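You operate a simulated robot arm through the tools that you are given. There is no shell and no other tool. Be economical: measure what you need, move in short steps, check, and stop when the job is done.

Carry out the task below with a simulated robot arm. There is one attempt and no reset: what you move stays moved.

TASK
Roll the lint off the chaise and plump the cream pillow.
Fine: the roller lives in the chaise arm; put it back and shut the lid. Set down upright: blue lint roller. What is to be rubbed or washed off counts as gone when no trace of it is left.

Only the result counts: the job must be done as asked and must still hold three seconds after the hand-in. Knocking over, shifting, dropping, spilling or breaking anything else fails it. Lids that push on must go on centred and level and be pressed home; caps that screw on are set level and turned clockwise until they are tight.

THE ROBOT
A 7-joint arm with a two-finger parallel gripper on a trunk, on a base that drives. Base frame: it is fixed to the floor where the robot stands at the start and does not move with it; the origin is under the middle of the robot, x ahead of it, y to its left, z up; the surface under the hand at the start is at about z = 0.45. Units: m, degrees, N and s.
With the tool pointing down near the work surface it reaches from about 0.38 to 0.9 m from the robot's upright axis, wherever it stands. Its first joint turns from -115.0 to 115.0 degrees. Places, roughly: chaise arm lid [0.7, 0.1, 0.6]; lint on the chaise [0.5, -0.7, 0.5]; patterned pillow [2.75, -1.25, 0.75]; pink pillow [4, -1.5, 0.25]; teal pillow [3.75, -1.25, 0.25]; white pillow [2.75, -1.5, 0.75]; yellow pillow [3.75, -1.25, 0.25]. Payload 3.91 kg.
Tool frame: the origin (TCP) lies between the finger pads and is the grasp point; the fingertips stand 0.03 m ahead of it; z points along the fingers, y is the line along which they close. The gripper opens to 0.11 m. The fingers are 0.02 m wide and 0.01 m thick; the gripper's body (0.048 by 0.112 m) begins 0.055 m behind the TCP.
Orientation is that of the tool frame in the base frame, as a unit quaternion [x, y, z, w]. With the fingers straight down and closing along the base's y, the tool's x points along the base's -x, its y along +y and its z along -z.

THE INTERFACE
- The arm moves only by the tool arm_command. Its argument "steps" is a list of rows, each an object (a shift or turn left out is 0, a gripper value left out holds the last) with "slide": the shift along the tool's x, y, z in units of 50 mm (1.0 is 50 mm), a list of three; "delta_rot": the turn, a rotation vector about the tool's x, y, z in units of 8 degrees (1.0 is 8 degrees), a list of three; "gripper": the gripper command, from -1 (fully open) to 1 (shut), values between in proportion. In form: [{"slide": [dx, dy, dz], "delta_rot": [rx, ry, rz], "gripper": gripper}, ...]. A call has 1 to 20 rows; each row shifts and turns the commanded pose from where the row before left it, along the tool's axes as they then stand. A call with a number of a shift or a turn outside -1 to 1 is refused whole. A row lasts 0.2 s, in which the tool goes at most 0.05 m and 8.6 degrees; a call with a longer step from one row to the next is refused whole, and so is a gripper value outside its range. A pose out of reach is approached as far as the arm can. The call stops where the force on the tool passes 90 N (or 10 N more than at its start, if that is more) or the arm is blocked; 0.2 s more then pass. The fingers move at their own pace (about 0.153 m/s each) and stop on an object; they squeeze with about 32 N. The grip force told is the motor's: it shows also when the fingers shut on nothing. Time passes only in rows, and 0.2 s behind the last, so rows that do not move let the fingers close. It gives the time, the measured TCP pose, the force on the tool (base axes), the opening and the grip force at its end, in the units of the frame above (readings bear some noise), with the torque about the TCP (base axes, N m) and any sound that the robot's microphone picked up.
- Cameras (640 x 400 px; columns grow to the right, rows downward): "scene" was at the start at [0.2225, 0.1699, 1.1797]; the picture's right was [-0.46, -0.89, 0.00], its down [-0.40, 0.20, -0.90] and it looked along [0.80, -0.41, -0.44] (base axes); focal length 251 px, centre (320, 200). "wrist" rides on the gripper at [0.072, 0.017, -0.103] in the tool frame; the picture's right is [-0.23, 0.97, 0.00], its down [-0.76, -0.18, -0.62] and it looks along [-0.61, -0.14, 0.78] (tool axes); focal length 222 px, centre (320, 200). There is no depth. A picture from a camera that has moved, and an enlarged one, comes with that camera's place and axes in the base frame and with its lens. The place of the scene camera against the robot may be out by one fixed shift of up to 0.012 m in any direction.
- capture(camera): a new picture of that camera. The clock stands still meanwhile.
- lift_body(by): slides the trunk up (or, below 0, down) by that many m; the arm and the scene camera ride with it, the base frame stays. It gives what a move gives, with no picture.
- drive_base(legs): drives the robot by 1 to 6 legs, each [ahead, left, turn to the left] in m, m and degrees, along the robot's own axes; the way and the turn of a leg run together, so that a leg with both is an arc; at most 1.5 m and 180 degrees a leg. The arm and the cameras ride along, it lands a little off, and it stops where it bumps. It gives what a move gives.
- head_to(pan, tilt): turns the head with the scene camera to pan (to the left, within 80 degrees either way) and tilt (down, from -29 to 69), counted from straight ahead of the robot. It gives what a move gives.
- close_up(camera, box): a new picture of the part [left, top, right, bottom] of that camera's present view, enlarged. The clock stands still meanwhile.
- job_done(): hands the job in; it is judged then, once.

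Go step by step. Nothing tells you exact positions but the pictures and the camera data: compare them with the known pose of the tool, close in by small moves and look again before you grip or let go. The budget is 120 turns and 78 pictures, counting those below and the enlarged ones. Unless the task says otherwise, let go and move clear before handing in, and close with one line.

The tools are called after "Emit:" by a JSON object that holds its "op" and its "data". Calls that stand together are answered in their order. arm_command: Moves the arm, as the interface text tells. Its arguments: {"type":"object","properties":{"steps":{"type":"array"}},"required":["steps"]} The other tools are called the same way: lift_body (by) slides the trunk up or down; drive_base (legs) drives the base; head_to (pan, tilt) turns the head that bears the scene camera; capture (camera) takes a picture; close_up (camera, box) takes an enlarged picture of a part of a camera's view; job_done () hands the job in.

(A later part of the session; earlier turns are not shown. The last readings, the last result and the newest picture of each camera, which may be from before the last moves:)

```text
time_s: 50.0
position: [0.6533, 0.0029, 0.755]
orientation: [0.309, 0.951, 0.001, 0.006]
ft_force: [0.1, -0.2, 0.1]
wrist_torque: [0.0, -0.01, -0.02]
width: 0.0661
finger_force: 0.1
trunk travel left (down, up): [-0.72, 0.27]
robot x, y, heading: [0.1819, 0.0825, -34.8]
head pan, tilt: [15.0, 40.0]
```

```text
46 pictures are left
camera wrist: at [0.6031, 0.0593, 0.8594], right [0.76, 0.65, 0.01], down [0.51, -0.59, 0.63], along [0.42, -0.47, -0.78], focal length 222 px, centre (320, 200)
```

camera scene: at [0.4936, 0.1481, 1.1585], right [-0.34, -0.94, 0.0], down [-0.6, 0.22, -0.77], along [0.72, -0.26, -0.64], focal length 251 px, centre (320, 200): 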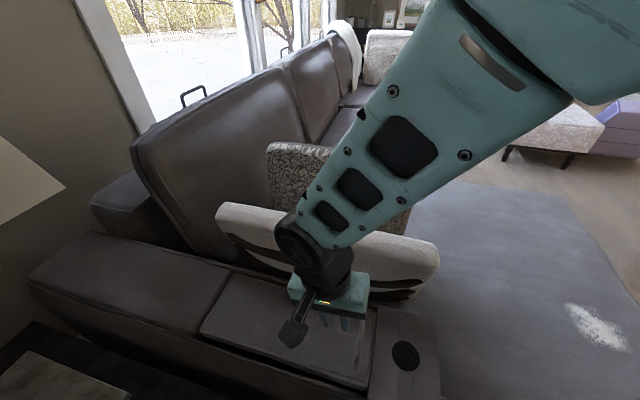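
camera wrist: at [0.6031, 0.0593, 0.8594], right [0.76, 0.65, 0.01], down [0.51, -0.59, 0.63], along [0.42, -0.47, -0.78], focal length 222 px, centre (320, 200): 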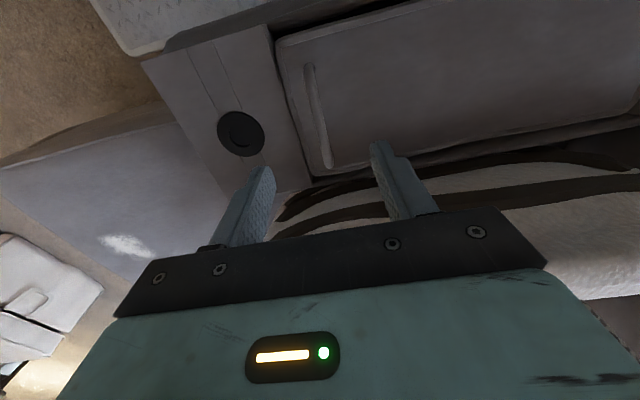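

Emit:
{"op": "arm_command", "data": {"steps": [{"slide": [0, 0, 0.7], "delta_rot": [0, 0, -0.12]}, {"slide": [0, 0, 0.7]}, {"slide": [0, 0, 0.46]}, {"gripper": 1}, {"gripper": 1}, {"gripper": 1}, {"gripper": 1}]}}

Emit:
{"op": "arm_command", "data": {"steps": [{"slide": [0, 0.065, -0.446], "delta_rot": [0.469, 0, 0]}, {"slide": [0, 0.065, -0.446], "delta_rot": [0.469, 0, 0]}, {"slide": [0, 0.065, -0.446], "delta_rot": [0.469, 0, 0]}, {"slide": [0, 0.065, -0.446], "delta_rot": [0.469, 0, 0]}, {"slide": [0, 0.065, -0.446], "delta_rot": [0.469, 0, 0]}, {"slide": [0, 0.065, -0.446], "delta_rot": [0.469, 0, 0]}, {"slide": [0, 0.065, -0.446], "delta_rot": [0.469, 0, 0]}, {"slide": [0, 0.065, -0.446], "delta_rot": [0.469, 0, 0]}, {"slide": [0, 0.087, -0.472], "delta_rot": [-0.21, 0, 0]}, {"slide": [0, 0.133, -0.461], "delta_rot": [-0.21, 0, 0]}, {"slide": [0, 0.177, -0.446], "delta_rot": [-0.21, 0, 0]}, {"slide": [0, 0.221, -0.426], "delta_rot": [-0.21, 0, 0]}, {"slide": [0, 0.262, -0.402], "delta_rot": [-0.21, 0, 0]}, {}]}}

```text
time_s: 51.6
position: [0.6546, 0.0032, 0.6623]
orientation: [0.301, 0.954, 0.001, 0.006]
ft_force: [1.2, -1.3, -0.8]
wrist_torque: [-0.06, -0.01, -0.87]
width: 0.0097
finger_force: 45.3
trunk travel left (down, up): [-0.72, 0.27]
robot x, y, heading: [0.1842, 0.0827, -35.2]
head pan, tilt: [15.0, 40.0]
```

```text
time_s: 54.6
position: [0.7461, 0.1302, 0.9037]
orientation: [0.296, 0.938, -0.175, -0.048]
ft_force: [41.2, 23.1, -72.9]
wrist_torque: [0.07, -0.8, -0.62]
width: 0.0095
finger_force: 44.8
trunk travel left (down, up): [-0.72, 0.27]
robot x, y, heading: [0.182, 0.084, -34.9]
head pan, tilt: [15.0, 40.0]
```

Emit:
{"op": "arm_command", "data": {"steps": [{"slide": [0, 0.384, -0.31], "delta_rot": [-0.21, 0, 0]}, {"slide": [0, 0.346, -0.33], "delta_rot": [-0.21, 0, 0]}, {"slide": [0, 0.368, -0.3], "delta_rot": [-0.21, 0, 0]}, {"slide": [0, 0.397, -0.26], "delta_rot": [-0.21, 0, 0]}, {"slide": [0, 0.421, -0.22], "delta_rot": [-0.21, 0, 0]}, {"slide": [0, 0.442, -0.18], "delta_rot": [-0.21, 0, 0]}, {"slide": [0, 0.459, -0.135], "delta_rot": [-0.21, 0, 0]}, {}]}}

```text
time_s: 56.4
position: [0.8362, 0.2559, 0.9549]
orientation: [0.302, 0.95, -0.082, -0.017]
ft_force: [29.1, -21.7, 7.9]
wrist_torque: [-0.46, -0.55, -0.78]
width: 0.0097
finger_force: 45.0
trunk travel left (down, up): [-0.72, 0.27]
robot x, y, heading: [0.1779, 0.0835, -35.1]
head pan, tilt: [15.0, 40.0]
```

Emit:
{"op": "arm_command", "data": {"steps": [{"slide": [-0.06, 0.47, -0.1], "delta_rot": [-0.21, 0, 0]}, {"slide": [0, 0.477, -0.055], "delta_rot": [-0.21, 0, 0]}, {"slide": [0, 0.48, -0.01], "delta_rot": [-0.21, 0, 0]}, {"slide": [0, 0.478, 0.04], "delta_rot": [-0.21, 0, 0]}, {"slide": [0, 0.471, 0.08], "delta_rot": [-0.15, 0, 0]}, {}]}}

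Emit:
{"op": "capture", "data": {"camera": "wrist"}}

```text
time_s: 57.8
position: [0.857, 0.3057, 0.9493]
orientation: [0.305, 0.952, -0.015, 0.006]
ft_force: [39.8, -23.8, 32.4]
wrist_torque: [-0.19, -0.35, -0.94]
width: 0.0099
finger_force: 45.0
out of reach, approached as far as the arm can: row 2, 3, 4, 5
trunk travel left (down, up): [-0.72, 0.27]
robot x, y, heading: [0.1791, 0.0861, -34.8]
head pan, tilt: [15.0, 40.0]
```

```text
45 pictures are left
camera wrist: at [0.8068, 0.3649, 1.0511], right [0.75, 0.66, -0.02], down [0.52, -0.57, 0.64], along [0.41, -0.49, -0.77], focal length 222 px, centre (320, 200)
```

wrist: 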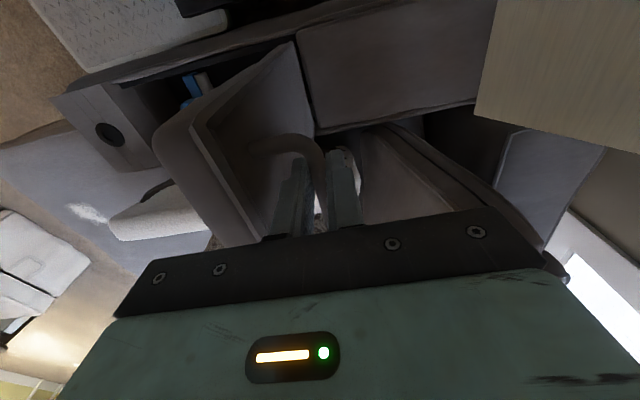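

The lid is about vertical (≈88–90°). I'll loosen the fingers while straddling and see which way it tends.

Emit:
{"op": "arm_command", "data": {"steps": [{"gripper": 0.4}, {"gripper": 0.3}, {}]}}

Emit:
{"op": "capture", "data": {"camera": "wrist"}}

Emit:
{"op": "capture", "data": {"camera": "scene"}}

```text
time_s: 58.6
position: [0.849, 0.3135, 0.9441]
orientation: [0.299, 0.954, -0.016, -0.001]
ft_force: [0.5, 0.8, 0.4]
wrist_torque: [-0.01, -0.01, -0.01]
width: 0.0385
finger_force: 0.0
trunk travel left (down, up): [-0.72, 0.27]
robot x, y, heading: [0.1801, 0.0853, -35.3]
head pan, tilt: [15.0, 40.0]
```

```text
44 pictures are left
camera wrist: at [0.7993, 0.3722, 1.0482], right [0.74, 0.67, -0.03], down [0.53, -0.56, 0.63], along [0.41, -0.48, -0.77], focal length 222 px, centre (320, 200)
```

wrist: 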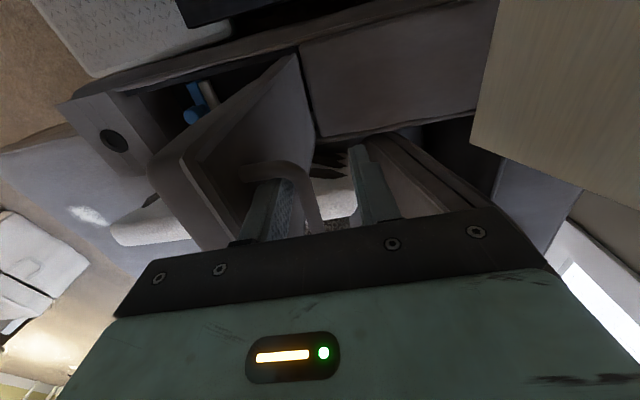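

```text
43 pictures are left
camera scene: at [0.4934, 0.1484, 1.3785], right [-0.34, -0.94, 0.0], down [-0.6, 0.22, -0.77], along [0.72, -0.26, -0.64], focal length 251 px, centre (320, 200)
```

scene: 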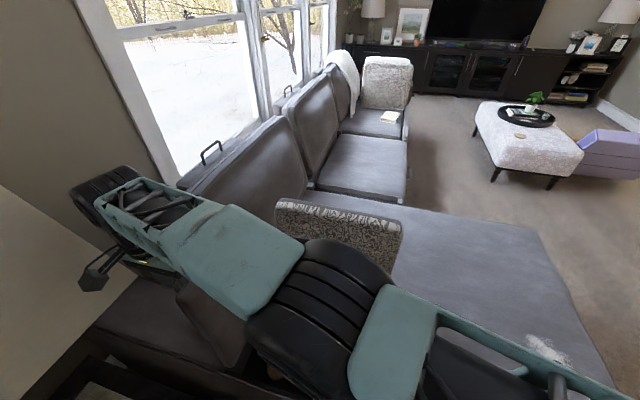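

Forces are near zero, so the lid is about balanced. I'll lower slightly and push the bar further over with the near finger.

Emit:
{"op": "arm_command", "data": {"steps": [{"slide": [0, 0, 0.2]}, {"slide": [0, 0.4, 0.1]}, {"slide": [0, 0.4, 0.1]}, {"slide": [0, 0.4, 0.1]}, {}]}}

```text
time_s: 59.8
position: [0.8497, 0.3138, 0.9299]
orientation: [0.302, 0.953, -0.015, 0.002]
ft_force: [19.0, -12.1, 12.2]
wrist_torque: [-0.01, 0.43, 0.5]
width: 0.0387
finger_force: 0.0
out of reach, approached as far as the arm can: row 2, 3, 4
trunk travel left (down, up): [-0.72, 0.27]
robot x, y, heading: [0.1809, 0.0868, -34.8]
head pan, tilt: [15.0, 40.0]
```

The arm is at full stretch, so I'll drive the base 5 cm left (along u), carrying the hand and lid over.

Emit:
{"op": "drive_base", "data": {"legs": [[0.0, 0.05, 0]]}}

Emit:
{"op": "capture", "data": {"camera": "wrist"}}

```text
time_s: 60.7
position: [0.8788, 0.3557, 0.9272]
orientation: [0.302, 0.953, -0.017, 0.0]
ft_force: [19.3, -20.1, -21.5]
wrist_torque: [0.46, -0.33, 0.69]
width: 0.0408
finger_force: 2.3
trunk travel left (down, up): [-0.72, 0.27]
robot x, y, heading: [0.2088, 0.1206, -35.2]
head pan, tilt: [15.0, 40.0]
```

```text
42 pictures are left
camera wrist: at [0.8293, 0.4135, 1.0302], right [0.75, 0.67, -0.03], down [0.53, -0.56, 0.64], along [0.41, -0.49, -0.77], focal length 222 px, centre (320, 200)
```

wrist: 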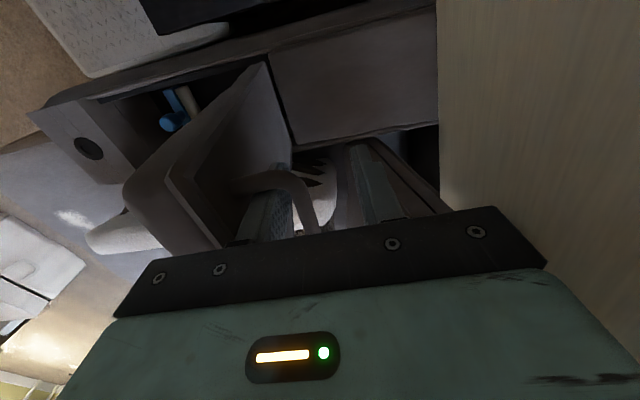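

The lid is now past vertical (≈95°). A lampshade is close on the right, so I'll lift straight out with the trunk.

Emit:
{"op": "lift_body", "data": {"by": 0.1}}

Emit:
{"op": "capture", "data": {"camera": "wrist"}}

```text
time_s: 62.0
position: [0.8772, 0.3537, 1.0273]
orientation: [0.302, 0.953, -0.017, 0.001]
ft_force: [0.3, 0.5, 0.2]
wrist_torque: [0.03, 0.0, 0.01]
width: 0.0384
finger_force: 0.0
trunk travel left (down, up): [-0.82, 0.17]
robot x, y, heading: [0.2113, 0.1249, -35.2]
head pan, tilt: [15.0, 40.0]
```

```text
41 pictures are left
camera wrist: at [0.8281, 0.4139, 1.131], right [0.75, 0.66, -0.03], down [0.53, -0.56, 0.64], along [0.41, -0.49, -0.77], focal length 222 px, centre (320, 200)
```

wrist: 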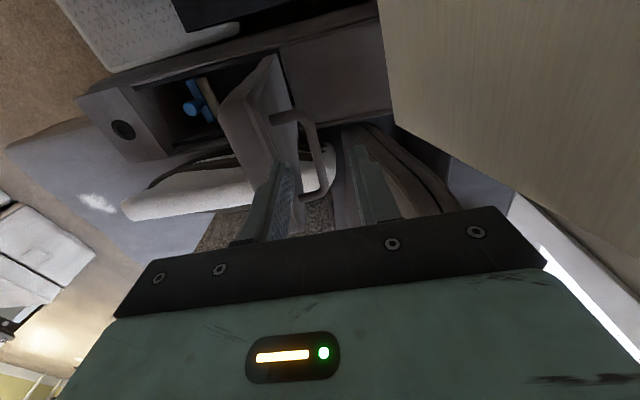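

Clear of the bar. I'll wait a moment and check that the lid stays open.

Emit:
{"op": "arm_command", "data": {"steps": [{}, {}, {}, {}, {}]}}

Emit:
{"op": "capture", "data": {"camera": "wrist"}}

```text
time_s: 63.2
position: [0.8771, 0.3542, 1.0281]
orientation: [0.301, 0.953, -0.017, 0.001]
ft_force: [-0.1, 0.0, 0.0]
wrist_torque: [0.03, 0.0, 0.02]
width: 0.0384
finger_force: 0.1
trunk travel left (down, up): [-0.82, 0.17]
robot x, y, heading: [0.2089, 0.124, -35.1]
head pan, tilt: [15.0, 40.0]
```

```text
40 pictures are left
camera wrist: at [0.8282, 0.4139, 1.1311], right [0.75, 0.66, -0.03], down [0.53, -0.56, 0.64], along [0.41, -0.49, -0.77], focal length 222 px, centre (320, 200)
```

wrist: 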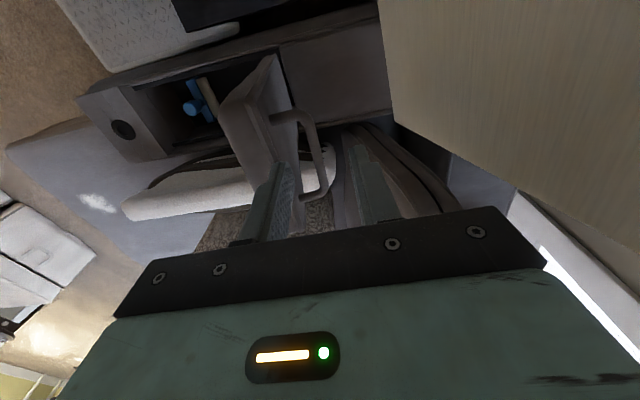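

The lid stays open. I'll raise a bit and bring the hand back over the box, then look inside.

Emit:
{"op": "lift_body", "data": {"by": 0.05}}

Emit:
{"op": "arm_command", "data": {"steps": [{"slide": [0, -0.9, 0], "gripper": -0.5}, {"slide": [0, -0.9, 0]}, {"slide": [0, -0.9, 0]}, {"slide": [0, -0.9, 0]}, {"slide": [0, -0.9, 0]}, {"slide": [0, -0.9, 0]}, {"slide": [0, -0.9, 0]}, {"slide": [0, -0.9, 0]}, {}]}}

Emit:
{"op": "capture", "data": {"camera": "wrist"}}

Emit:
{"op": "head_to", "data": {"pan": 25, "tilt": 65}}

Emit:
{"op": "capture", "data": {"camera": "scene"}}

```text
time_s: 64.2
position: [0.876, 0.3558, 1.0777]
orientation: [0.301, 0.953, -0.018, 0.0]
ft_force: [0.3, 0.1, -0.8]
wrist_torque: [0.02, 0.02, -0.03]
width: 0.0384
finger_force: 0.1
trunk travel left (down, up): [-0.87, 0.12]
robot x, y, heading: [0.2116, 0.1261, -35.1]
head pan, tilt: [15.0, 40.0]
```

```text
time_s: 66.2
position: [0.6693, 0.0613, 1.0871]
orientation: [0.302, 0.953, -0.017, 0.001]
ft_force: [0.5, -0.5, -0.5]
wrist_torque: [-0.01, 0.01, 0.0]
width: 0.0824
finger_force: 0.0
trunk travel left (down, up): [-0.87, 0.12]
robot x, y, heading: [0.2077, 0.1257, -35.0]
head pan, tilt: [15.0, 40.0]
```

```text
39 pictures are left
camera wrist: at [0.62, 0.1197, 1.1915], right [0.75, 0.66, -0.03], down [0.53, -0.56, 0.64], along [0.41, -0.49, -0.77], focal length 222 px, centre (320, 200)
```

wrist: 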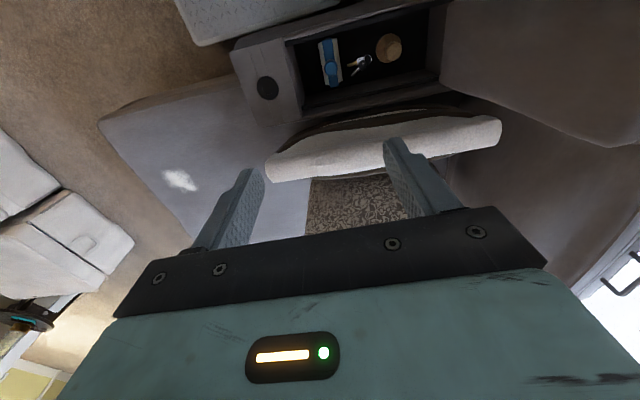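

```text
time_s: 67.0
position: [0.6699, 0.0615, 1.0876]
orientation: [0.302, 0.953, -0.017, 0.001]
ft_force: [0.1, 0.5, 0.3]
wrist_torque: [0.0, 0.0, -0.01]
width: 0.0827
finger_force: 0.1
trunk travel left (down, up): [-0.87, 0.12]
robot x, y, heading: [0.2103, 0.1272, -34.8]
head pan, tilt: [25.0, 65.0]
```

```text
38 pictures are left
camera scene: at [0.5022, 0.2074, 1.4963], right [-0.17, -0.98, 0.0], down [-0.89, 0.16, -0.42], along [0.42, -0.07, -0.91], focal length 251 px, centre (320, 200)
```

scene: 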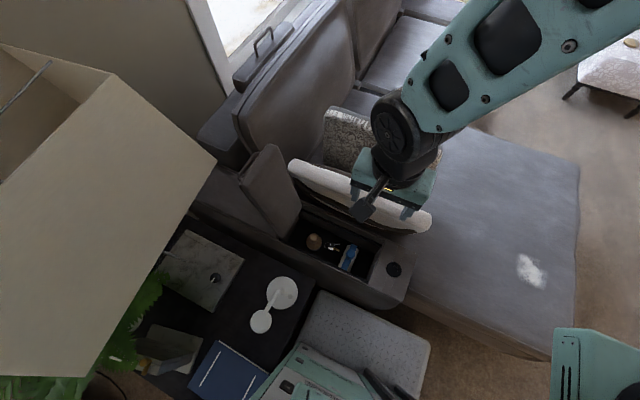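

Emit:
{"op": "close_up", "data": {"camera": "wrist", "box": [280, 10, 440, 110]}}

Emit:
{"op": "close_up", "data": {"camera": "scene", "box": [270, 200, 430, 300]}}

```text
4.00 times, centred on (360, 60) of wrist
camera zoom: at [0.6203, 0.1201, 1.1915], right [0.75, 0.66, -0.03], down [0.53, -0.56, 0.64], along [0.41, -0.49, -0.77], focal length 888 px, centre (160, 760)
```

zoom: 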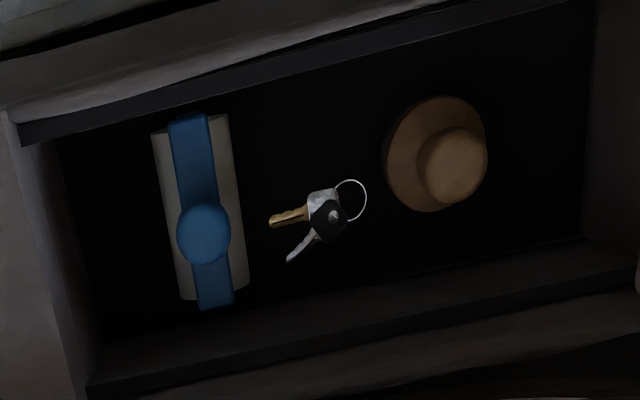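

```text
4.00 times, centred on (350, 250) of scene
camera zoom: at [0.5022, 0.2074, 1.4963], right [-0.17, -0.98, 0.0], down [-0.89, 0.16, -0.42], along [0.42, -0.07, -0.91], focal length 1002 px, centre (200, 0)
```

zoom: 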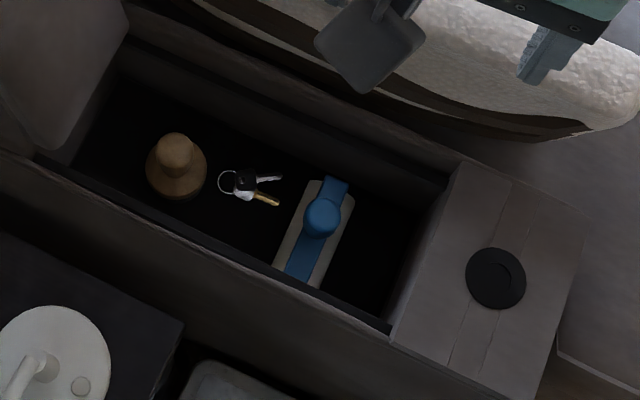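

The roller stands in the box: white barrel lying along v, blue bracket and round blue grip on top near [0.69, 0.055, ~0.6]. I'll go down above it for a closer view.

Emit:
{"op": "arm_command", "data": {"steps": [{"slide": [-0.4, 0.1, 0], "delta_rot": [-0.25, 0, 0]}, {"slide": [0, 0, 0.9]}, {"slide": [0, 0, 0.9]}, {"slide": [0, 0, 0.9]}, {"slide": [0, 0, 0.9]}, {"slide": [0, 0, 0.9]}, {"slide": [0, 0, 0.9]}, {}]}}

Emit:
{"op": "close_up", "data": {"camera": "wrist", "box": [200, 0, 480, 200]}}

Emit:
{"op": "close_up", "data": {"camera": "scene", "box": [270, 180, 430, 300]}}

```text
time_s: 68.8
position: [0.6932, 0.053, 0.8186]
orientation: [0.303, 0.953, 0.0, 0.006]
ft_force: [-0.2, -0.7, -0.2]
wrist_torque: [0.02, 0.02, 0.02]
width: 0.0825
finger_force: 0.0
trunk travel left (down, up): [-0.87, 0.12]
robot x, y, heading: [0.2148, 0.1252, -34.7]
head pan, tilt: [25.0, 65.0]
```

```text
2.00 times, centred on (340, 100) of wrist
camera zoom: at [0.6416, 0.1093, 0.923], right [0.75, 0.67, 0.01], down [0.51, -0.58, 0.63], along [0.42, -0.47, -0.77], focal length 444 px, centre (280, 400)
```

zoom: 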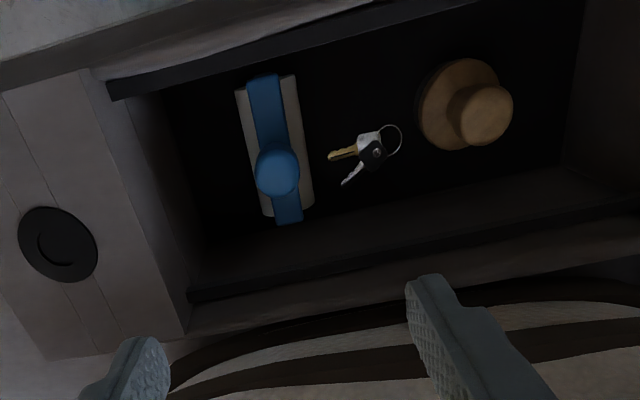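

```text
3.33 times, centred on (350, 240) of scene
camera zoom: at [0.5022, 0.2074, 1.4962], right [-0.17, -0.98, 0.0], down [-0.89, 0.16, -0.42], along [0.42, -0.07, -0.91], focal length 835 px, centre (220, 67)
```

zoom: 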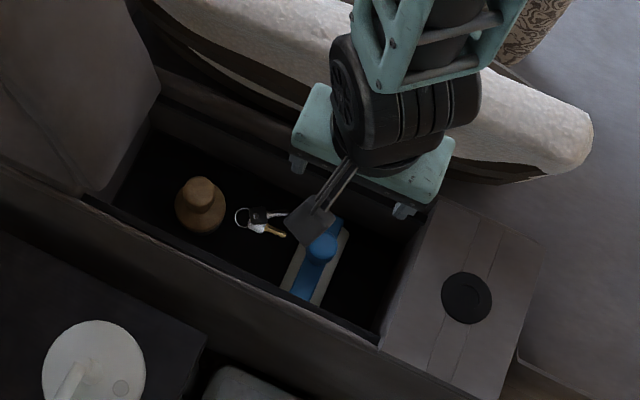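

Two wrist views put the grip's top at about [0.690, 0.054, 0.58]. I'll descend most of the way with the fingers at about 65 mm and check.

Emit:
{"op": "arm_command", "data": {"steps": [{"slide": [0.06, -0.02, 0.8], "gripper": -0.18}, {"slide": [0, 0, 0.9]}, {"slide": [0, 0, 0.9]}, {"slide": [0, 0, 0.7]}, {"slide": [0, 0, 0.5]}, {"slide": [0, 0, 0.4]}, {}]}}

Emit:
{"op": "capture", "data": {"camera": "wrist"}}

Emit:
{"op": "close_up", "data": {"camera": "scene", "box": [270, 180, 430, 300]}}

```text
time_s: 70.5
position: [0.692, 0.0517, 0.6088]
orientation: [0.302, 0.953, -0.001, 0.006]
ft_force: [-0.3, -0.1, -0.5]
wrist_torque: [-0.03, -0.05, -0.04]
width: 0.0648
finger_force: 0.0
trunk travel left (down, up): [-0.87, 0.12]
robot x, y, heading: [0.2078, 0.1251, -35.0]
head pan, tilt: [25.0, 65.0]
```

```text
33 pictures are left
camera wrist: at [0.6407, 0.1078, 0.7129], right [0.75, 0.67, 0.0], down [0.51, -0.58, 0.63], along [0.42, -0.47, -0.78], focal length 222 px, centre (320, 200)
```

wrist: 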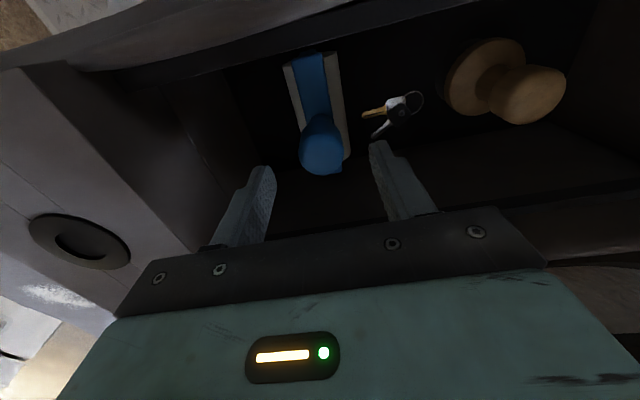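

```text
3.33 times, centred on (350, 240) of scene
camera zoom: at [0.5022, 0.2074, 1.4962], right [-0.17, -0.98, 0.0], down [-0.89, 0.16, -0.42], along [0.42, -0.07, -0.91], focal length 835 px, centre (220, 67)
```

zoom: 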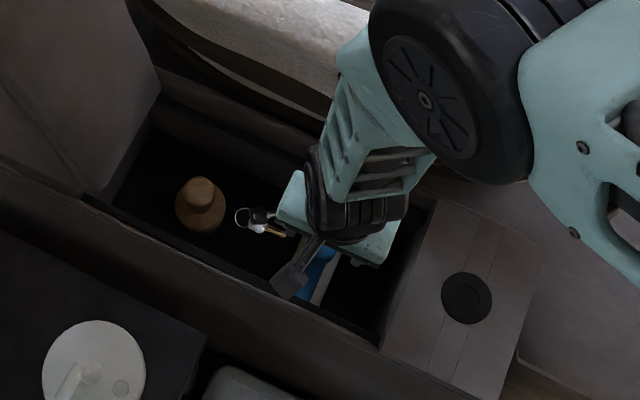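

The grip's top now measures [0.694, 0.050, 0.553]. I'll lower to TCP z≈0.548 and close on it.

Emit:
{"op": "arm_command", "data": {"steps": [{"slide": [-0.055, 0, 0.4]}, {"slide": [0, 0, 0.4]}, {"slide": [0, 0, 0.4]}, {}]}}

Emit:
{"op": "capture", "data": {"camera": "wrist"}}

```text
time_s: 71.7
position: [0.7367, 0.0692, 0.5754]
orientation: [0.298, 0.954, 0.02, 0.03]
ft_force: [0.0, 0.0, -0.1]
wrist_torque: [-0.01, 0.04, 0.0]
width: 0.0652
finger_force: 0.2
trunk travel left (down, up): [-0.87, 0.12]
robot x, y, heading: [0.2109, 0.1239, -35.0]
head pan, tilt: [25.0, 65.0]
stopped in row 4: the arm was blocked; the commanded pose is now the measured one
```

```text
31 pictures are left
camera wrist: at [0.6789, 0.1225, 0.6781], right [0.74, 0.67, 0.06], down [0.48, -0.59, 0.65], along [0.47, -0.45, -0.76], focal length 222 px, centre (320, 200)
```

wrist: 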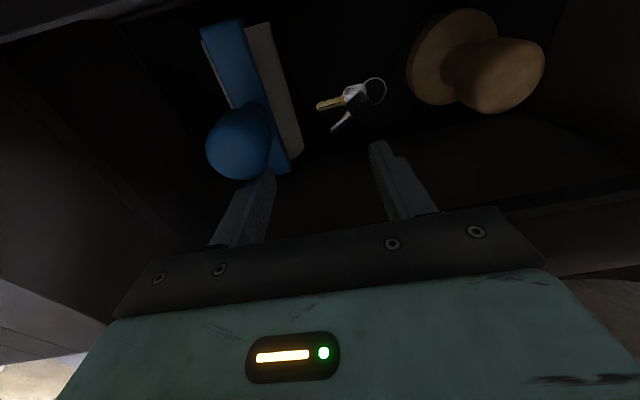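

The arm blocked itself (tool is free of force). I'll rise clear, lower the trunk back, and look at the scene.

Emit:
{"op": "arm_command", "data": {"steps": [{"slide": [0, 0, -0.8]}, {"slide": [0, 0, -0.9]}, {"slide": [0, 0, -0.9]}, {"slide": [0, 0, -0.9]}, {"slide": [0, 0, -0.9]}, {"slide": [0, 0, -0.9]}, {}]}}

Emit:
{"op": "lift_body", "data": {"by": -0.2}}

Emit:
{"op": "capture", "data": {"camera": "scene"}}

```text
time_s: 73.2
position: [0.7169, 0.0618, 0.8379]
orientation: [0.3, 0.953, 0.018, 0.028]
ft_force: [0.0, -0.5, 0.2]
wrist_torque: [0.01, -0.01, -0.03]
width: 0.0649
finger_force: 0.0
trunk travel left (down, up): [-0.87, 0.12]
robot x, y, heading: [0.2058, 0.1246, -35.0]
head pan, tilt: [25.0, 65.0]
```

```text
time_s: 75.4
position: [0.7157, 0.0598, 0.6383]
orientation: [0.3, 0.953, 0.016, 0.028]
ft_force: [-0.5, 0.1, 0.1]
wrist_torque: [0.0, 0.0, -0.02]
width: 0.0649
finger_force: 0.1
trunk travel left (down, up): [-0.67, 0.32]
robot x, y, heading: [0.2095, 0.1223, -34.9]
head pan, tilt: [25.0, 65.0]
```

```text
30 pictures are left
camera scene: at [0.5022, 0.2075, 1.2963], right [-0.17, -0.98, 0.0], down [-0.89, 0.16, -0.42], along [0.42, -0.07, -0.91], focal length 251 px, centre (320, 200)
```

scene: 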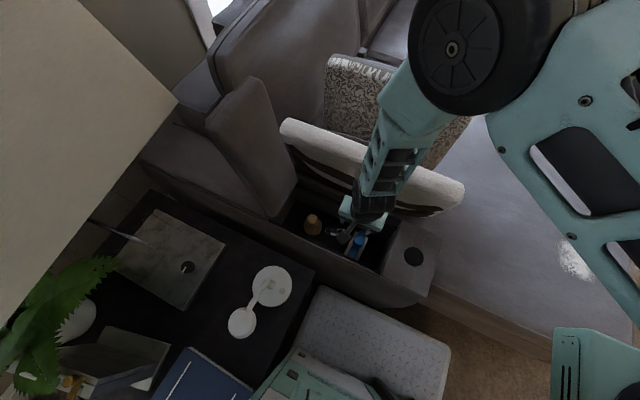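

The elbow folds out over the pillow because I'm too close. I'll raise the hand, back the robot off 0.18 m and a little right, and re-approach with the arm more extended.

Emit:
{"op": "arm_command", "data": {"steps": [{"slide": [0, 0, -0.9]}, {"slide": [0, 0, -0.9]}, {"slide": [0, 0, -0.9]}, {"slide": [0, 0, -0.9]}, {"slide": [0, 0, -0.9]}, {}]}}

Emit:
{"op": "drive_base", "data": {"legs": [[-0.18, -0.1, 0]]}}

Emit:
{"op": "head_to", "data": {"pan": 18, "tilt": 50}}

Emit:
{"op": "capture", "data": {"camera": "scene"}}

```text
time_s: 76.8
position: [0.7009, 0.0583, 0.8618]
orientation: [0.3, 0.954, 0.016, 0.026]
ft_force: [0.8, -0.7, -0.3]
wrist_torque: [-0.01, 0.01, -0.04]
width: 0.065
finger_force: 0.1
trunk travel left (down, up): [-0.67, 0.32]
robot x, y, heading: [0.2079, 0.1217, -34.5]
head pan, tilt: [25.0, 65.0]
```

```text
time_s: 78.4
position: [0.4957, 0.0778, 0.862]
orientation: [0.3, 0.953, 0.017, 0.028]
ft_force: [-0.2, 0.6, -0.7]
wrist_torque: [-0.01, 0.01, -0.01]
width: 0.0648
finger_force: 0.1
trunk travel left (down, up): [-0.67, 0.32]
robot x, y, heading: [0.0041, 0.1452, -34.6]
head pan, tilt: [25.0, 65.0]
```

```text
time_s: 79.2
position: [0.4973, 0.078, 0.8617]
orientation: [0.3, 0.953, 0.017, 0.028]
ft_force: [-0.3, 0.3, -0.3]
wrist_torque: [-0.03, -0.01, 0.0]
width: 0.065
finger_force: 0.1
trunk travel left (down, up): [-0.67, 0.32]
robot x, y, heading: [0.0045, 0.145, -34.8]
head pan, tilt: [18.0, 50.0]
```

```text
29 pictures are left
camera scene: at [0.311, 0.2161, 1.3143], right [-0.29, -0.96, 0.0], down [-0.73, 0.22, -0.64], along [0.61, -0.19, -0.77], focal length 251 px, centre (320, 200)
```

scene: 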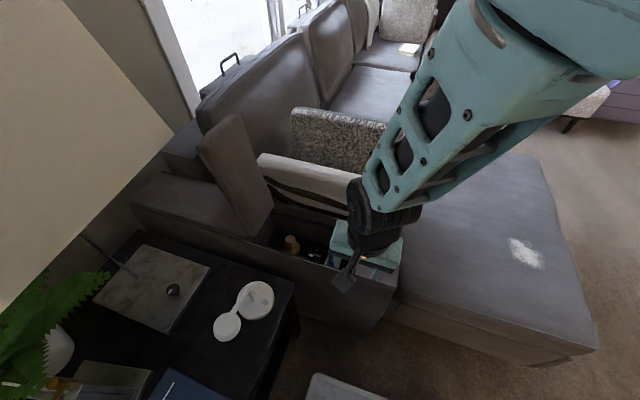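

Robot is now at about 0.7 m reach. Level the hand and return above the roller.

Emit:
{"op": "arm_command", "data": {"steps": [{"delta_rot": [0.35, 0.31, 0]}, {"slide": [-0.89, 0.445, 0]}, {"slide": [-0.89, 0.445, 0]}, {"slide": [-0.89, 0.445, 0]}, {"slide": [-0.89, 0.445, 0]}, {"slide": [0, 0, 0.9]}, {"slide": [0, 0, 0.9]}, {"slide": [0, 0, 0.9]}, {"slide": [0, 0, 0.9]}, {"slide": [0, 0, 0.9]}, {}]}}

Emit:
{"op": "capture", "data": {"camera": "wrist"}}

Emit:
{"op": "capture", "data": {"camera": "scene"}}

```text
time_s: 81.6
position: [0.6921, 0.0498, 0.6369]
orientation: [0.301, 0.954, 0.0, 0.0]
ft_force: [0.7, 0.0, 0.2]
wrist_torque: [0.01, -0.03, 0.0]
width: 0.065
finger_force: 0.1
trunk travel left (down, up): [-0.67, 0.32]
robot x, y, heading: [0.0082, 0.1455, -34.8]
head pan, tilt: [18.0, 50.0]
```

```text
28 pictures are left
camera wrist: at [0.6429, 0.1044, 0.7413], right [0.74, 0.67, 0.0], down [0.52, -0.58, 0.62], along [0.42, -0.46, -0.78], focal length 222 px, centre (320, 200)
```

wrist: 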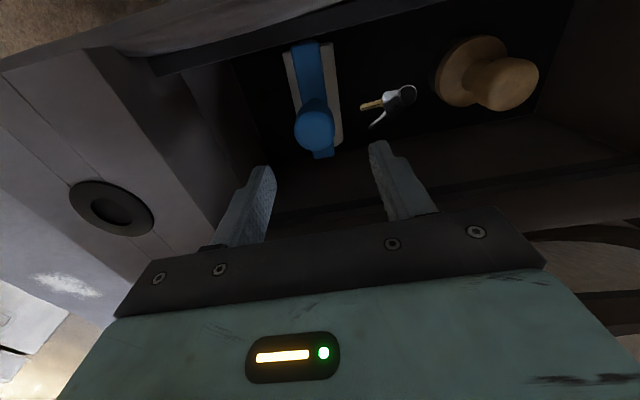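

```text
27 pictures are left
camera scene: at [0.311, 0.2161, 1.3144], right [-0.29, -0.96, 0.0], down [-0.73, 0.22, -0.64], along [0.61, -0.19, -0.77], focal length 251 px, centre (320, 200)
```

scene: 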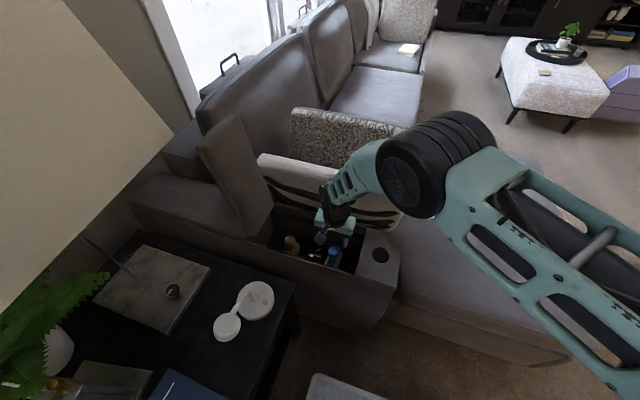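

A much better posture. Descend onto the grip and close.

Emit:
{"op": "arm_command", "data": {"steps": [{"slide": [0.02, 0, 0.5]}, {"slide": [0, 0, 0.5]}, {"slide": [0, 0, 0.4]}, {"slide": [0, 0, 0.38]}, {}]}}

Emit:
{"op": "capture", "data": {"camera": "wrist"}}

```text
time_s: 82.8
position: [0.6917, 0.0493, 0.5477]
orientation: [0.3, 0.954, 0.0, -0.001]
ft_force: [-0.2, 0.2, 0.6]
wrist_torque: [-0.02, 0.02, 0.02]
width: 0.0648
finger_force: 0.1
trunk travel left (down, up): [-0.67, 0.32]
robot x, y, heading: [0.0045, 0.1476, -35.0]
head pan, tilt: [18.0, 50.0]
```

```text
26 pictures are left
camera wrist: at [0.6421, 0.1054, 0.6523], right [0.74, 0.67, 0.0], down [0.52, -0.58, 0.62], along [0.42, -0.46, -0.78], focal length 222 px, centre (320, 200)
```

wrist: 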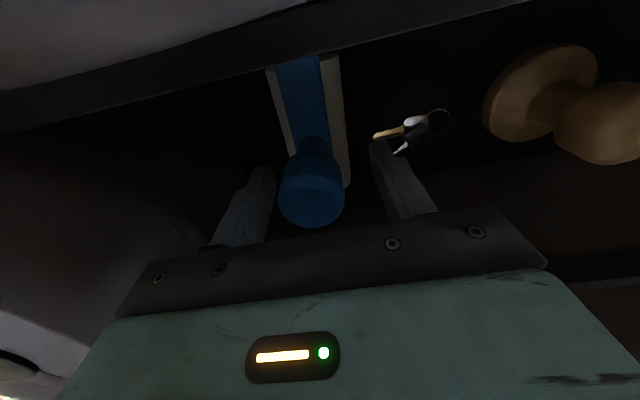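

The grip is between the fingers with its top at z≈0.552. Close.

Emit:
{"op": "arm_command", "data": {"steps": [{"slide": [0, 0, 0.1], "gripper": 0.3}, {"gripper": 1}, {"gripper": 1}, {"gripper": 1}]}}

Emit:
{"op": "arm_command", "data": {"steps": [{"slide": [0, 0, -0.2]}, {"slide": [0, 0, -0.4]}, {"slide": [0, 0, -0.6]}, {"slide": [0, 0, -0.8]}, {"slide": [0, 0, -0.8]}, {"slide": [0, 0, -0.8]}, {"slide": [0, 0, -0.8]}, {}]}}

Emit:
{"op": "capture", "data": {"camera": "wrist"}}

Emit:
{"op": "capture", "data": {"camera": "scene"}}

```text
time_s: 83.8
position: [0.6927, 0.0489, 0.5431]
orientation: [0.3, 0.954, 0.0, 0.0]
ft_force: [-3.0, -1.9, 6.4]
wrist_torque: [-0.05, 0.24, 0.05]
width: 0.0326
finger_force: 32.0
trunk travel left (down, up): [-0.67, 0.32]
robot x, y, heading: [0.0058, 0.1483, -34.5]
head pan, tilt: [18.0, 50.0]
```

```text
time_s: 85.6
position: [0.6925, 0.0479, 0.7628]
orientation: [0.3, 0.954, 0.0, 0.0]
ft_force: [-0.1, -0.4, -1.2]
wrist_torque: [-0.02, 0.04, 0.01]
width: 0.0327
finger_force: 32.1
trunk travel left (down, up): [-0.67, 0.32]
robot x, y, heading: [0.0042, 0.1456, -34.9]
head pan, tilt: [18.0, 50.0]
```

```text
25 pictures are left
camera wrist: at [0.6424, 0.1045, 0.8673], right [0.74, 0.67, 0.0], down [0.52, -0.58, 0.62], along [0.42, -0.46, -0.78], focal length 222 px, centre (320, 200)
```

wrist: 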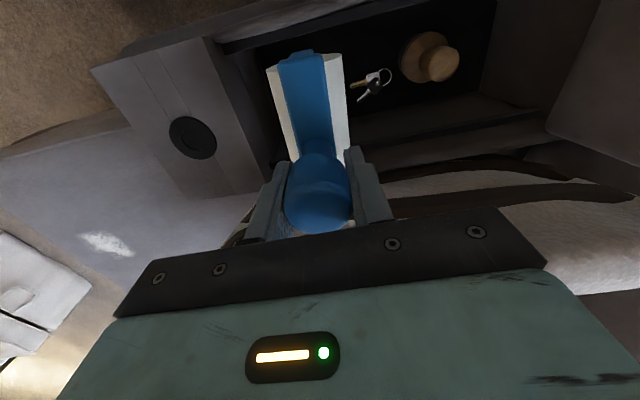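

```text
24 pictures are left
camera scene: at [0.3112, 0.216, 1.3143], right [-0.29, -0.96, 0.0], down [-0.73, 0.22, -0.64], along [0.61, -0.19, -0.77], focal length 251 px, centre (320, 200)
```

scene: 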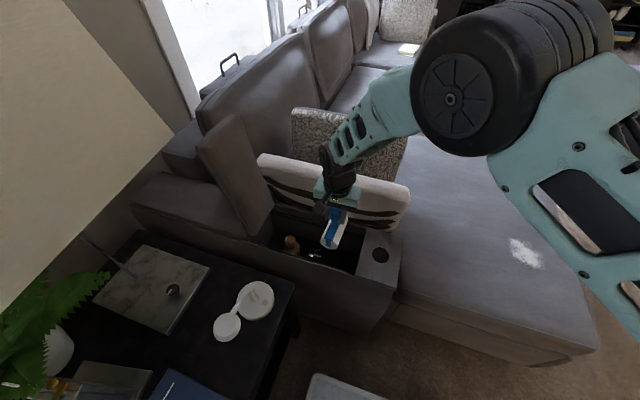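

The roller is in hand (stow pose: TCP [0.6927, 0.0489, 0.543]). Now raise it well clear and drive right along the chaise toward the lint at about [0.52, -0.67].

Emit:
{"op": "arm_command", "data": {"steps": [{"slide": [0, 0, -0.9]}, {"slide": [0, 0, -0.9]}, {"slide": [0, 0, -0.9]}, {"slide": [0, 0, -0.9]}, {}]}}

Emit:
{"op": "drive_base", "data": {"legs": [[0, -0.37, 0], [0.13, 0, 0]]}}

Emit:
{"op": "head_to", "data": {"pan": -15, "tilt": 40}}

Emit:
{"op": "capture", "data": {"camera": "scene"}}

```text
time_s: 86.8
position: [0.6925, 0.0488, 0.943]
orientation: [0.3, 0.954, -0.001, -0.001]
ft_force: [0.5, 0.0, -1.3]
wrist_torque: [-0.01, 0.0, 0.01]
width: 0.033
finger_force: 31.8
trunk travel left (down, up): [-0.67, 0.32]
robot x, y, heading: [0.0063, 0.1458, -35.1]
head pan, tilt: [18.0, 50.0]
```

```text
time_s: 90.0
position: [0.5896, -0.3244, 0.942]
orientation: [0.3, 0.954, 0.0, 0.0]
ft_force: [-0.3, 0.3, -1.1]
wrist_torque: [-0.01, -0.02, 0.02]
width: 0.0331
finger_force: 32.3
trunk travel left (down, up): [-0.67, 0.32]
robot x, y, heading: [-0.0963, -0.23, -35.0]
head pan, tilt: [18.0, 50.0]
```

```text
time_s: 91.0
position: [0.5891, -0.326, 0.9424]
orientation: [0.3, 0.954, 0.001, 0.0]
ft_force: [-0.2, -0.3, -2.6]
wrist_torque: [-0.02, -0.05, 0.0]
width: 0.0328
finger_force: 32.0
trunk travel left (down, up): [-0.67, 0.32]
robot x, y, heading: [-0.0993, -0.2322, -35.0]
head pan, tilt: [-15.0, 40.0]
```

```text
23 pictures are left
camera scene: at [0.1895, -0.2014, 1.3285], right [-0.76, -0.64, 0.0], down [-0.41, 0.49, -0.77], along [0.49, -0.59, -0.64], focal length 251 px, centre (320, 200)
```

scene: 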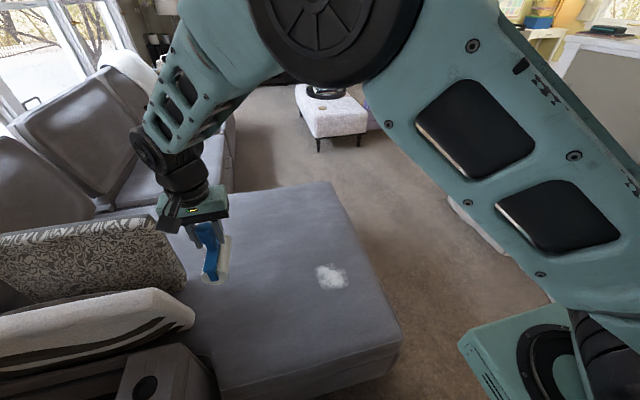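

The lint patch centres at about [0.52, -0.67], spanning v 0.73–0.88 and u -0.32–-0.19. I'll move the roller to the near edge of the patch and lower it to just above the seat.

Emit:
{"op": "arm_command", "data": {"steps": [{"slide": [-0.47, -0.767, 0]}, {"slide": [-0.47, -0.767, 0]}, {"slide": [-0.47, -0.767, 0]}, {"slide": [-0.47, -0.767, 0]}, {"slide": [-0.47, -0.767, 0]}, {"slide": [-0.47, -0.767, 0]}, {"slide": [0, 0, 0.9]}, {"slide": [0, 0, 0.9]}, {"slide": [0, 0, 0.9]}, {"slide": [0, 0, 0.9]}, {"slide": [0, 0, 0.9]}, {"slide": [0, 0, 0.9]}, {"slide": [0, 0, 0.6]}, {}]}}

Emit:
{"op": "close_up", "data": {"camera": "scene", "box": [200, 160, 440, 340]}}

```text
time_s: 94.0
position: [0.5753, -0.5956, 0.6428]
orientation: [0.3, 0.954, 0.0, 0.0]
ft_force: [0.6, -0.7, -1.5]
wrist_torque: [-0.02, 0.0, 0.0]
width: 0.0327
finger_force: 31.8
trunk travel left (down, up): [-0.67, 0.32]
robot x, y, heading: [-0.0946, -0.2293, -34.8]
head pan, tilt: [-15.0, 40.0]
```

```text
2.22 times, centred on (320, 250) of scene
camera zoom: at [0.1894, -0.2015, 1.3285], right [-0.77, -0.64, 0.0], down [-0.41, 0.49, -0.77], along [0.49, -0.59, -0.64], focal length 557 px, centre (320, 89)
```

zoom: 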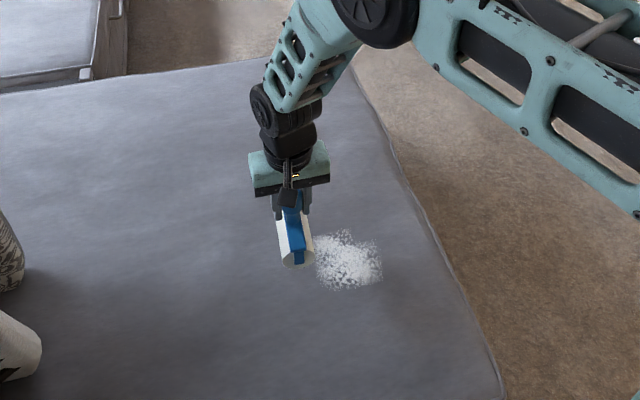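

Next to the lint now. Lower in small steps to find contact.

Emit:
{"op": "arm_command", "data": {"steps": [{"slide": [0, 0, 0.5]}, {"slide": [0, 0, 0.5]}, {"slide": [0, 0, 0.14]}, {"slide": [0, 0, 0.14]}, {}]}}

```text
time_s: 95.2
position: [0.5744, -0.5939, 0.5776]
orientation: [0.299, 0.954, 0.0, -0.001]
ft_force: [0.8, -0.1, -0.7]
wrist_torque: [0.02, -0.01, 0.0]
width: 0.0328
finger_force: 32.0
trunk travel left (down, up): [-0.67, 0.32]
robot x, y, heading: [-0.0985, -0.2281, -35.1]
head pan, tilt: [-15.0, 40.0]
```

Emit:
{"op": "arm_command", "data": {"steps": [{"slide": [0, 0, 0.1]}, {"slide": [0, 0, 0.1]}, {"slide": [0, 0, 0.08]}, {}]}}

Emit:
{"op": "close_up", "data": {"camera": "scene", "box": [260, 200, 400, 320]}}

```text
time_s: 96.2
position: [0.573, -0.5961, 0.5638]
orientation: [0.299, 0.954, -0.001, 0.0]
ft_force: [0.8, 0.7, -1.0]
wrist_torque: [0.0, 0.0, -0.02]
width: 0.0327
finger_force: 31.7
trunk travel left (down, up): [-0.67, 0.32]
robot x, y, heading: [-0.0987, -0.2261, -35.1]
head pan, tilt: [-15.0, 40.0]
```

```text
3.33 times, centred on (330, 260) of scene
camera zoom: at [0.1894, -0.2015, 1.3285], right [-0.77, -0.64, 0.0], down [-0.41, 0.49, -0.77], along [0.49, -0.59, -0.64], focal length 835 px, centre (287, 0)
```

zoom: 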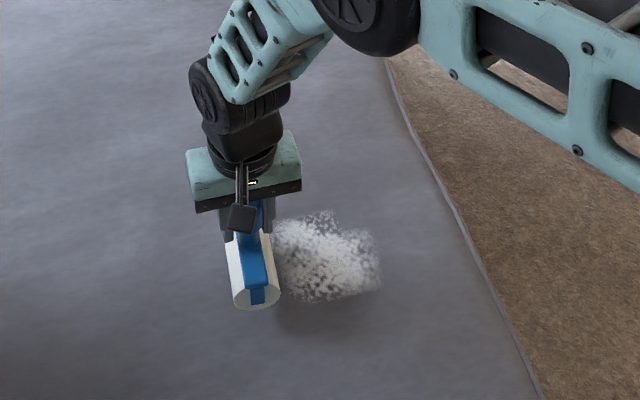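

No contact yet; continue down carefully.

Emit:
{"op": "arm_command", "data": {"steps": [{"slide": [0, 0, 0.1]}, {"slide": [0, 0, 0.1]}, {"slide": [0, 0, 0.1]}, {"slide": [0, 0, 0.1]}, {}]}}

```text
time_s: 97.4
position: [0.5742, -0.596, 0.5468]
orientation: [0.3, 0.954, 0.0, 0.0]
ft_force: [-8.3, -1.6, 25.6]
wrist_torque: [0.08, 0.1, 0.08]
width: 0.0328
finger_force: 32.2
trunk travel left (down, up): [-0.67, 0.32]
robot x, y, heading: [-0.0955, -0.2339, -34.9]
head pan, tilt: [-15.0, 40.0]
```

Contact with about 25 N. Roll across the lint along -u and back.

Emit:
{"op": "arm_command", "data": {"steps": [{"slide": [0, -0.4, 0]}, {"slide": [0, -0.4, 0]}, {"slide": [0, -0.4, 0]}, {"slide": [0, -0.4, 0]}, {"slide": [0, -0.4, 0]}, {"slide": [0, -0.4, 0]}, {"slide": [0, -0.4, 0]}, {"slide": [0, -0.4, 0]}, {"slide": [0, -0.4, 0]}, {"slide": [0, -0.3, 0]}, {}]}}

Emit:
{"op": "close_up", "data": {"camera": "scene", "box": [260, 200, 400, 320]}}

```text
time_s: 99.8
position: [0.4593, -0.7549, 0.544]
orientation: [0.299, 0.954, 0.0, 0.0]
ft_force: [1.0, 2.1, 4.0]
wrist_torque: [0.2, 0.04, -0.05]
width: 0.0327
finger_force: 31.9
trunk travel left (down, up): [-0.67, 0.32]
robot x, y, heading: [-0.1047, -0.2285, -35.0]
head pan, tilt: [-15.0, 40.0]
```

```text
3.33 times, centred on (330, 260) of scene
camera zoom: at [0.1892, -0.2014, 1.3284], right [-0.77, -0.64, 0.0], down [-0.41, 0.49, -0.77], along [0.49, -0.59, -0.64], focal length 835 px, centre (287, 0)
```

zoom: 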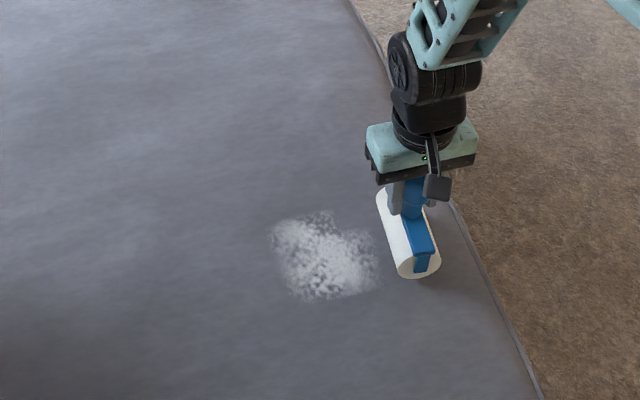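

The lint got fainter but the pressure faded toward the seat's edge. I'll press a bit more and go over it back and forth in shifted lanes.

Emit:
{"op": "arm_command", "data": {"steps": [{"slide": [0.6, 0, 0.1]}, {"slide": [0, 0.45, 0]}, {"slide": [0, 0.45, 0]}, {"slide": [0, 0.45, 0]}, {"slide": [0, 0.45, 0]}, {"slide": [0, 0.45, 0]}, {"slide": [0, 0.45, 0]}, {"slide": [0, 0.45, 0]}, {"slide": [0, 0.45, 0]}, {"slide": [-0.85, 0, 0]}, {"slide": [0, -0.45, 0]}, {"slide": [0, -0.45, 0]}, {"slide": [0, -0.45, 0]}, {"slide": [0, -0.45, 0]}, {"slide": [0, -0.45, 0]}, {"slide": [0, -0.45, 0]}, {"slide": [0, -0.45, 0]}, {"slide": [0, -0.45, 0]}, {}]}}

Emit:
{"op": "close_up", "data": {"camera": "scene", "box": [260, 200, 400, 320]}}

```text
time_s: 103.8
position: [0.4704, -0.763, 0.5428]
orientation: [0.3, 0.954, -0.001, 0.0]
ft_force: [7.3, 6.7, 30.8]
wrist_torque: [-0.08, -0.69, 0.1]
width: 0.0326
finger_force: 31.5
trunk travel left (down, up): [-0.67, 0.32]
robot x, y, heading: [-0.0943, -0.2302, -35.0]
head pan, tilt: [-15.0, 40.0]
```

```text
3.33 times, centred on (330, 260) of scene
camera zoom: at [0.1885, -0.2005, 1.3287], right [-0.77, -0.64, 0.0], down [-0.41, 0.49, -0.77], along [0.49, -0.59, -0.64], focal length 835 px, centre (287, 0)
```

zoom: 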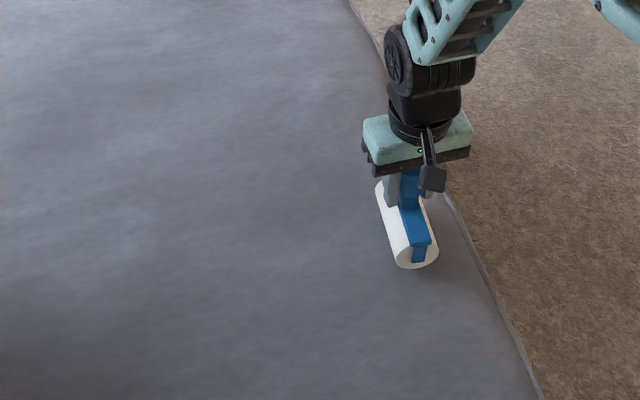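

The lint looks gone. Lift up clear and check closely.

Emit:
{"op": "arm_command", "data": {"steps": [{"slide": [0, 0, -0.5]}, {"slide": [0, 0, -0.9]}, {"slide": [0, 0, -0.9]}, {"slide": [0, 0, -0.9]}, {"slide": [0, 0, -0.9]}, {"slide": [0, 0.5, -0.8]}, {"slide": [0, 0.5, -0.8]}, {"slide": [0.5, 0.5, -0.6]}, {"slide": [0.5, 0.5, -0.6]}, {"slide": [0.5, 0.5, -0.6]}, {}]}}

Emit:
{"op": "close_up", "data": {"camera": "scene", "box": [260, 210, 400, 310]}}

```text
time_s: 106.2
position: [0.4818, -0.6189, 0.9136]
orientation: [0.3, 0.954, 0.0, -0.001]
ft_force: [0.1, -0.2, -1.1]
wrist_torque: [-0.04, 0.01, 0.01]
width: 0.0325
finger_force: 31.7
trunk travel left (down, up): [-0.67, 0.32]
robot x, y, heading: [-0.0988, -0.2299, -34.9]
head pan, tilt: [-15.0, 40.0]
```

```text
4.00 times, centred on (330, 260) of scene
camera zoom: at [0.1894, -0.2016, 1.3285], right [-0.77, -0.64, 0.0], down [-0.41, 0.49, -0.77], along [0.49, -0.59, -0.64], focal length 1002 px, centre (280, -40)
```

zoom: 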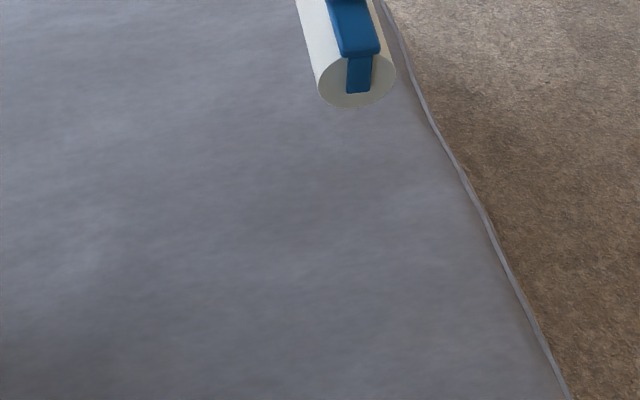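

The seat is clean. Raise and drive back to the spot from which I took the roller.

Emit:
{"op": "arm_command", "data": {"steps": [{"slide": [0, 0, -0.8]}, {"slide": [0, 0, -0.8]}, {}]}}

Emit:
{"op": "drive_base", "data": {"legs": [[-0.13, 0, 0], [0, 0.367, 0]]}}

```text
time_s: 107.0
position: [0.4811, -0.617, 0.9933]
orientation: [0.3, 0.954, 0.001, -0.001]
ft_force: [-0.4, -0.1, -1.1]
wrist_torque: [-0.04, -0.01, 0.01]
width: 0.0326
finger_force: 32.5
trunk travel left (down, up): [-0.67, 0.32]
robot x, y, heading: [-0.1005, -0.2331, -34.9]
head pan, tilt: [-15.0, 40.0]
```

```text
time_s: 110.2
position: [0.5848, -0.2395, 0.9938]
orientation: [0.3, 0.954, 0.0, 0.0]
ft_force: [0.0, 0.5, -1.1]
wrist_torque: [-0.04, -0.01, -0.01]
width: 0.0325
finger_force: 31.4
trunk travel left (down, up): [-0.67, 0.32]
robot x, y, heading: [0.0057, 0.1452, -34.8]
head pan, tilt: [-15.0, 40.0]
```

Emit:
{"op": "arm_command", "data": {"steps": [{"slide": [0.218, 0.852, 0]}, {"slide": [0.218, 0.852, 0]}, {"slide": [0.218, 0.852, 0]}, {"slide": [0.218, 0.852, 0]}, {"slide": [0.218, 0.852, 0]}, {"slide": [0.218, 0.852, 0]}, {"slide": [0.218, 0.852, 0]}, {"slide": [0, 0, 0.9]}, {"slide": [0, 0, 0.9]}, {"slide": [0, 0, 0.9]}, {"slide": [0, 0, 0.9]}, {"slide": [0, 0, 0.9]}, {}]}}

Emit:
{"op": "head_to", "data": {"pan": 18, "tilt": 50}}

Emit:
{"op": "capture", "data": {"camera": "wrist"}}

```text
time_s: 113.0
position: [0.6948, 0.0482, 0.7686]
orientation: [0.3, 0.954, 0.0, 0.0]
ft_force: [-0.2, 0.7, -0.5]
wrist_torque: [-0.01, 0.03, -0.02]
width: 0.0323
finger_force: 31.8
trunk travel left (down, up): [-0.67, 0.32]
robot x, y, heading: [0.004, 0.1495, -34.9]
head pan, tilt: [-15.0, 40.0]
```

```text
time_s: 114.0
position: [0.6948, 0.0494, 0.7692]
orientation: [0.3, 0.954, 0.001, 0.001]
ft_force: [0.0, -0.2, -1.3]
wrist_torque: [-0.02, 0.01, -0.02]
width: 0.0328
finger_force: 32.0
trunk travel left (down, up): [-0.67, 0.32]
robot x, y, heading: [0.0092, 0.15, -34.9]
head pan, tilt: [18.0, 50.0]
```

```text
17 pictures are left
camera wrist: at [0.6439, 0.1041, 0.8736], right [0.74, 0.67, 0.0], down [0.52, -0.58, 0.62], along [0.42, -0.46, -0.78], focal length 222 px, centre (320, 200)
```

wrist: 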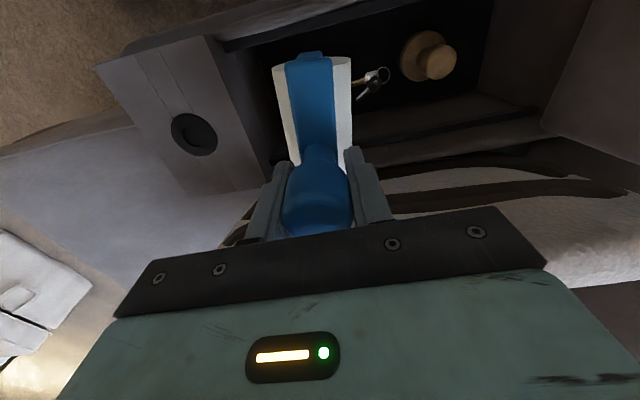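

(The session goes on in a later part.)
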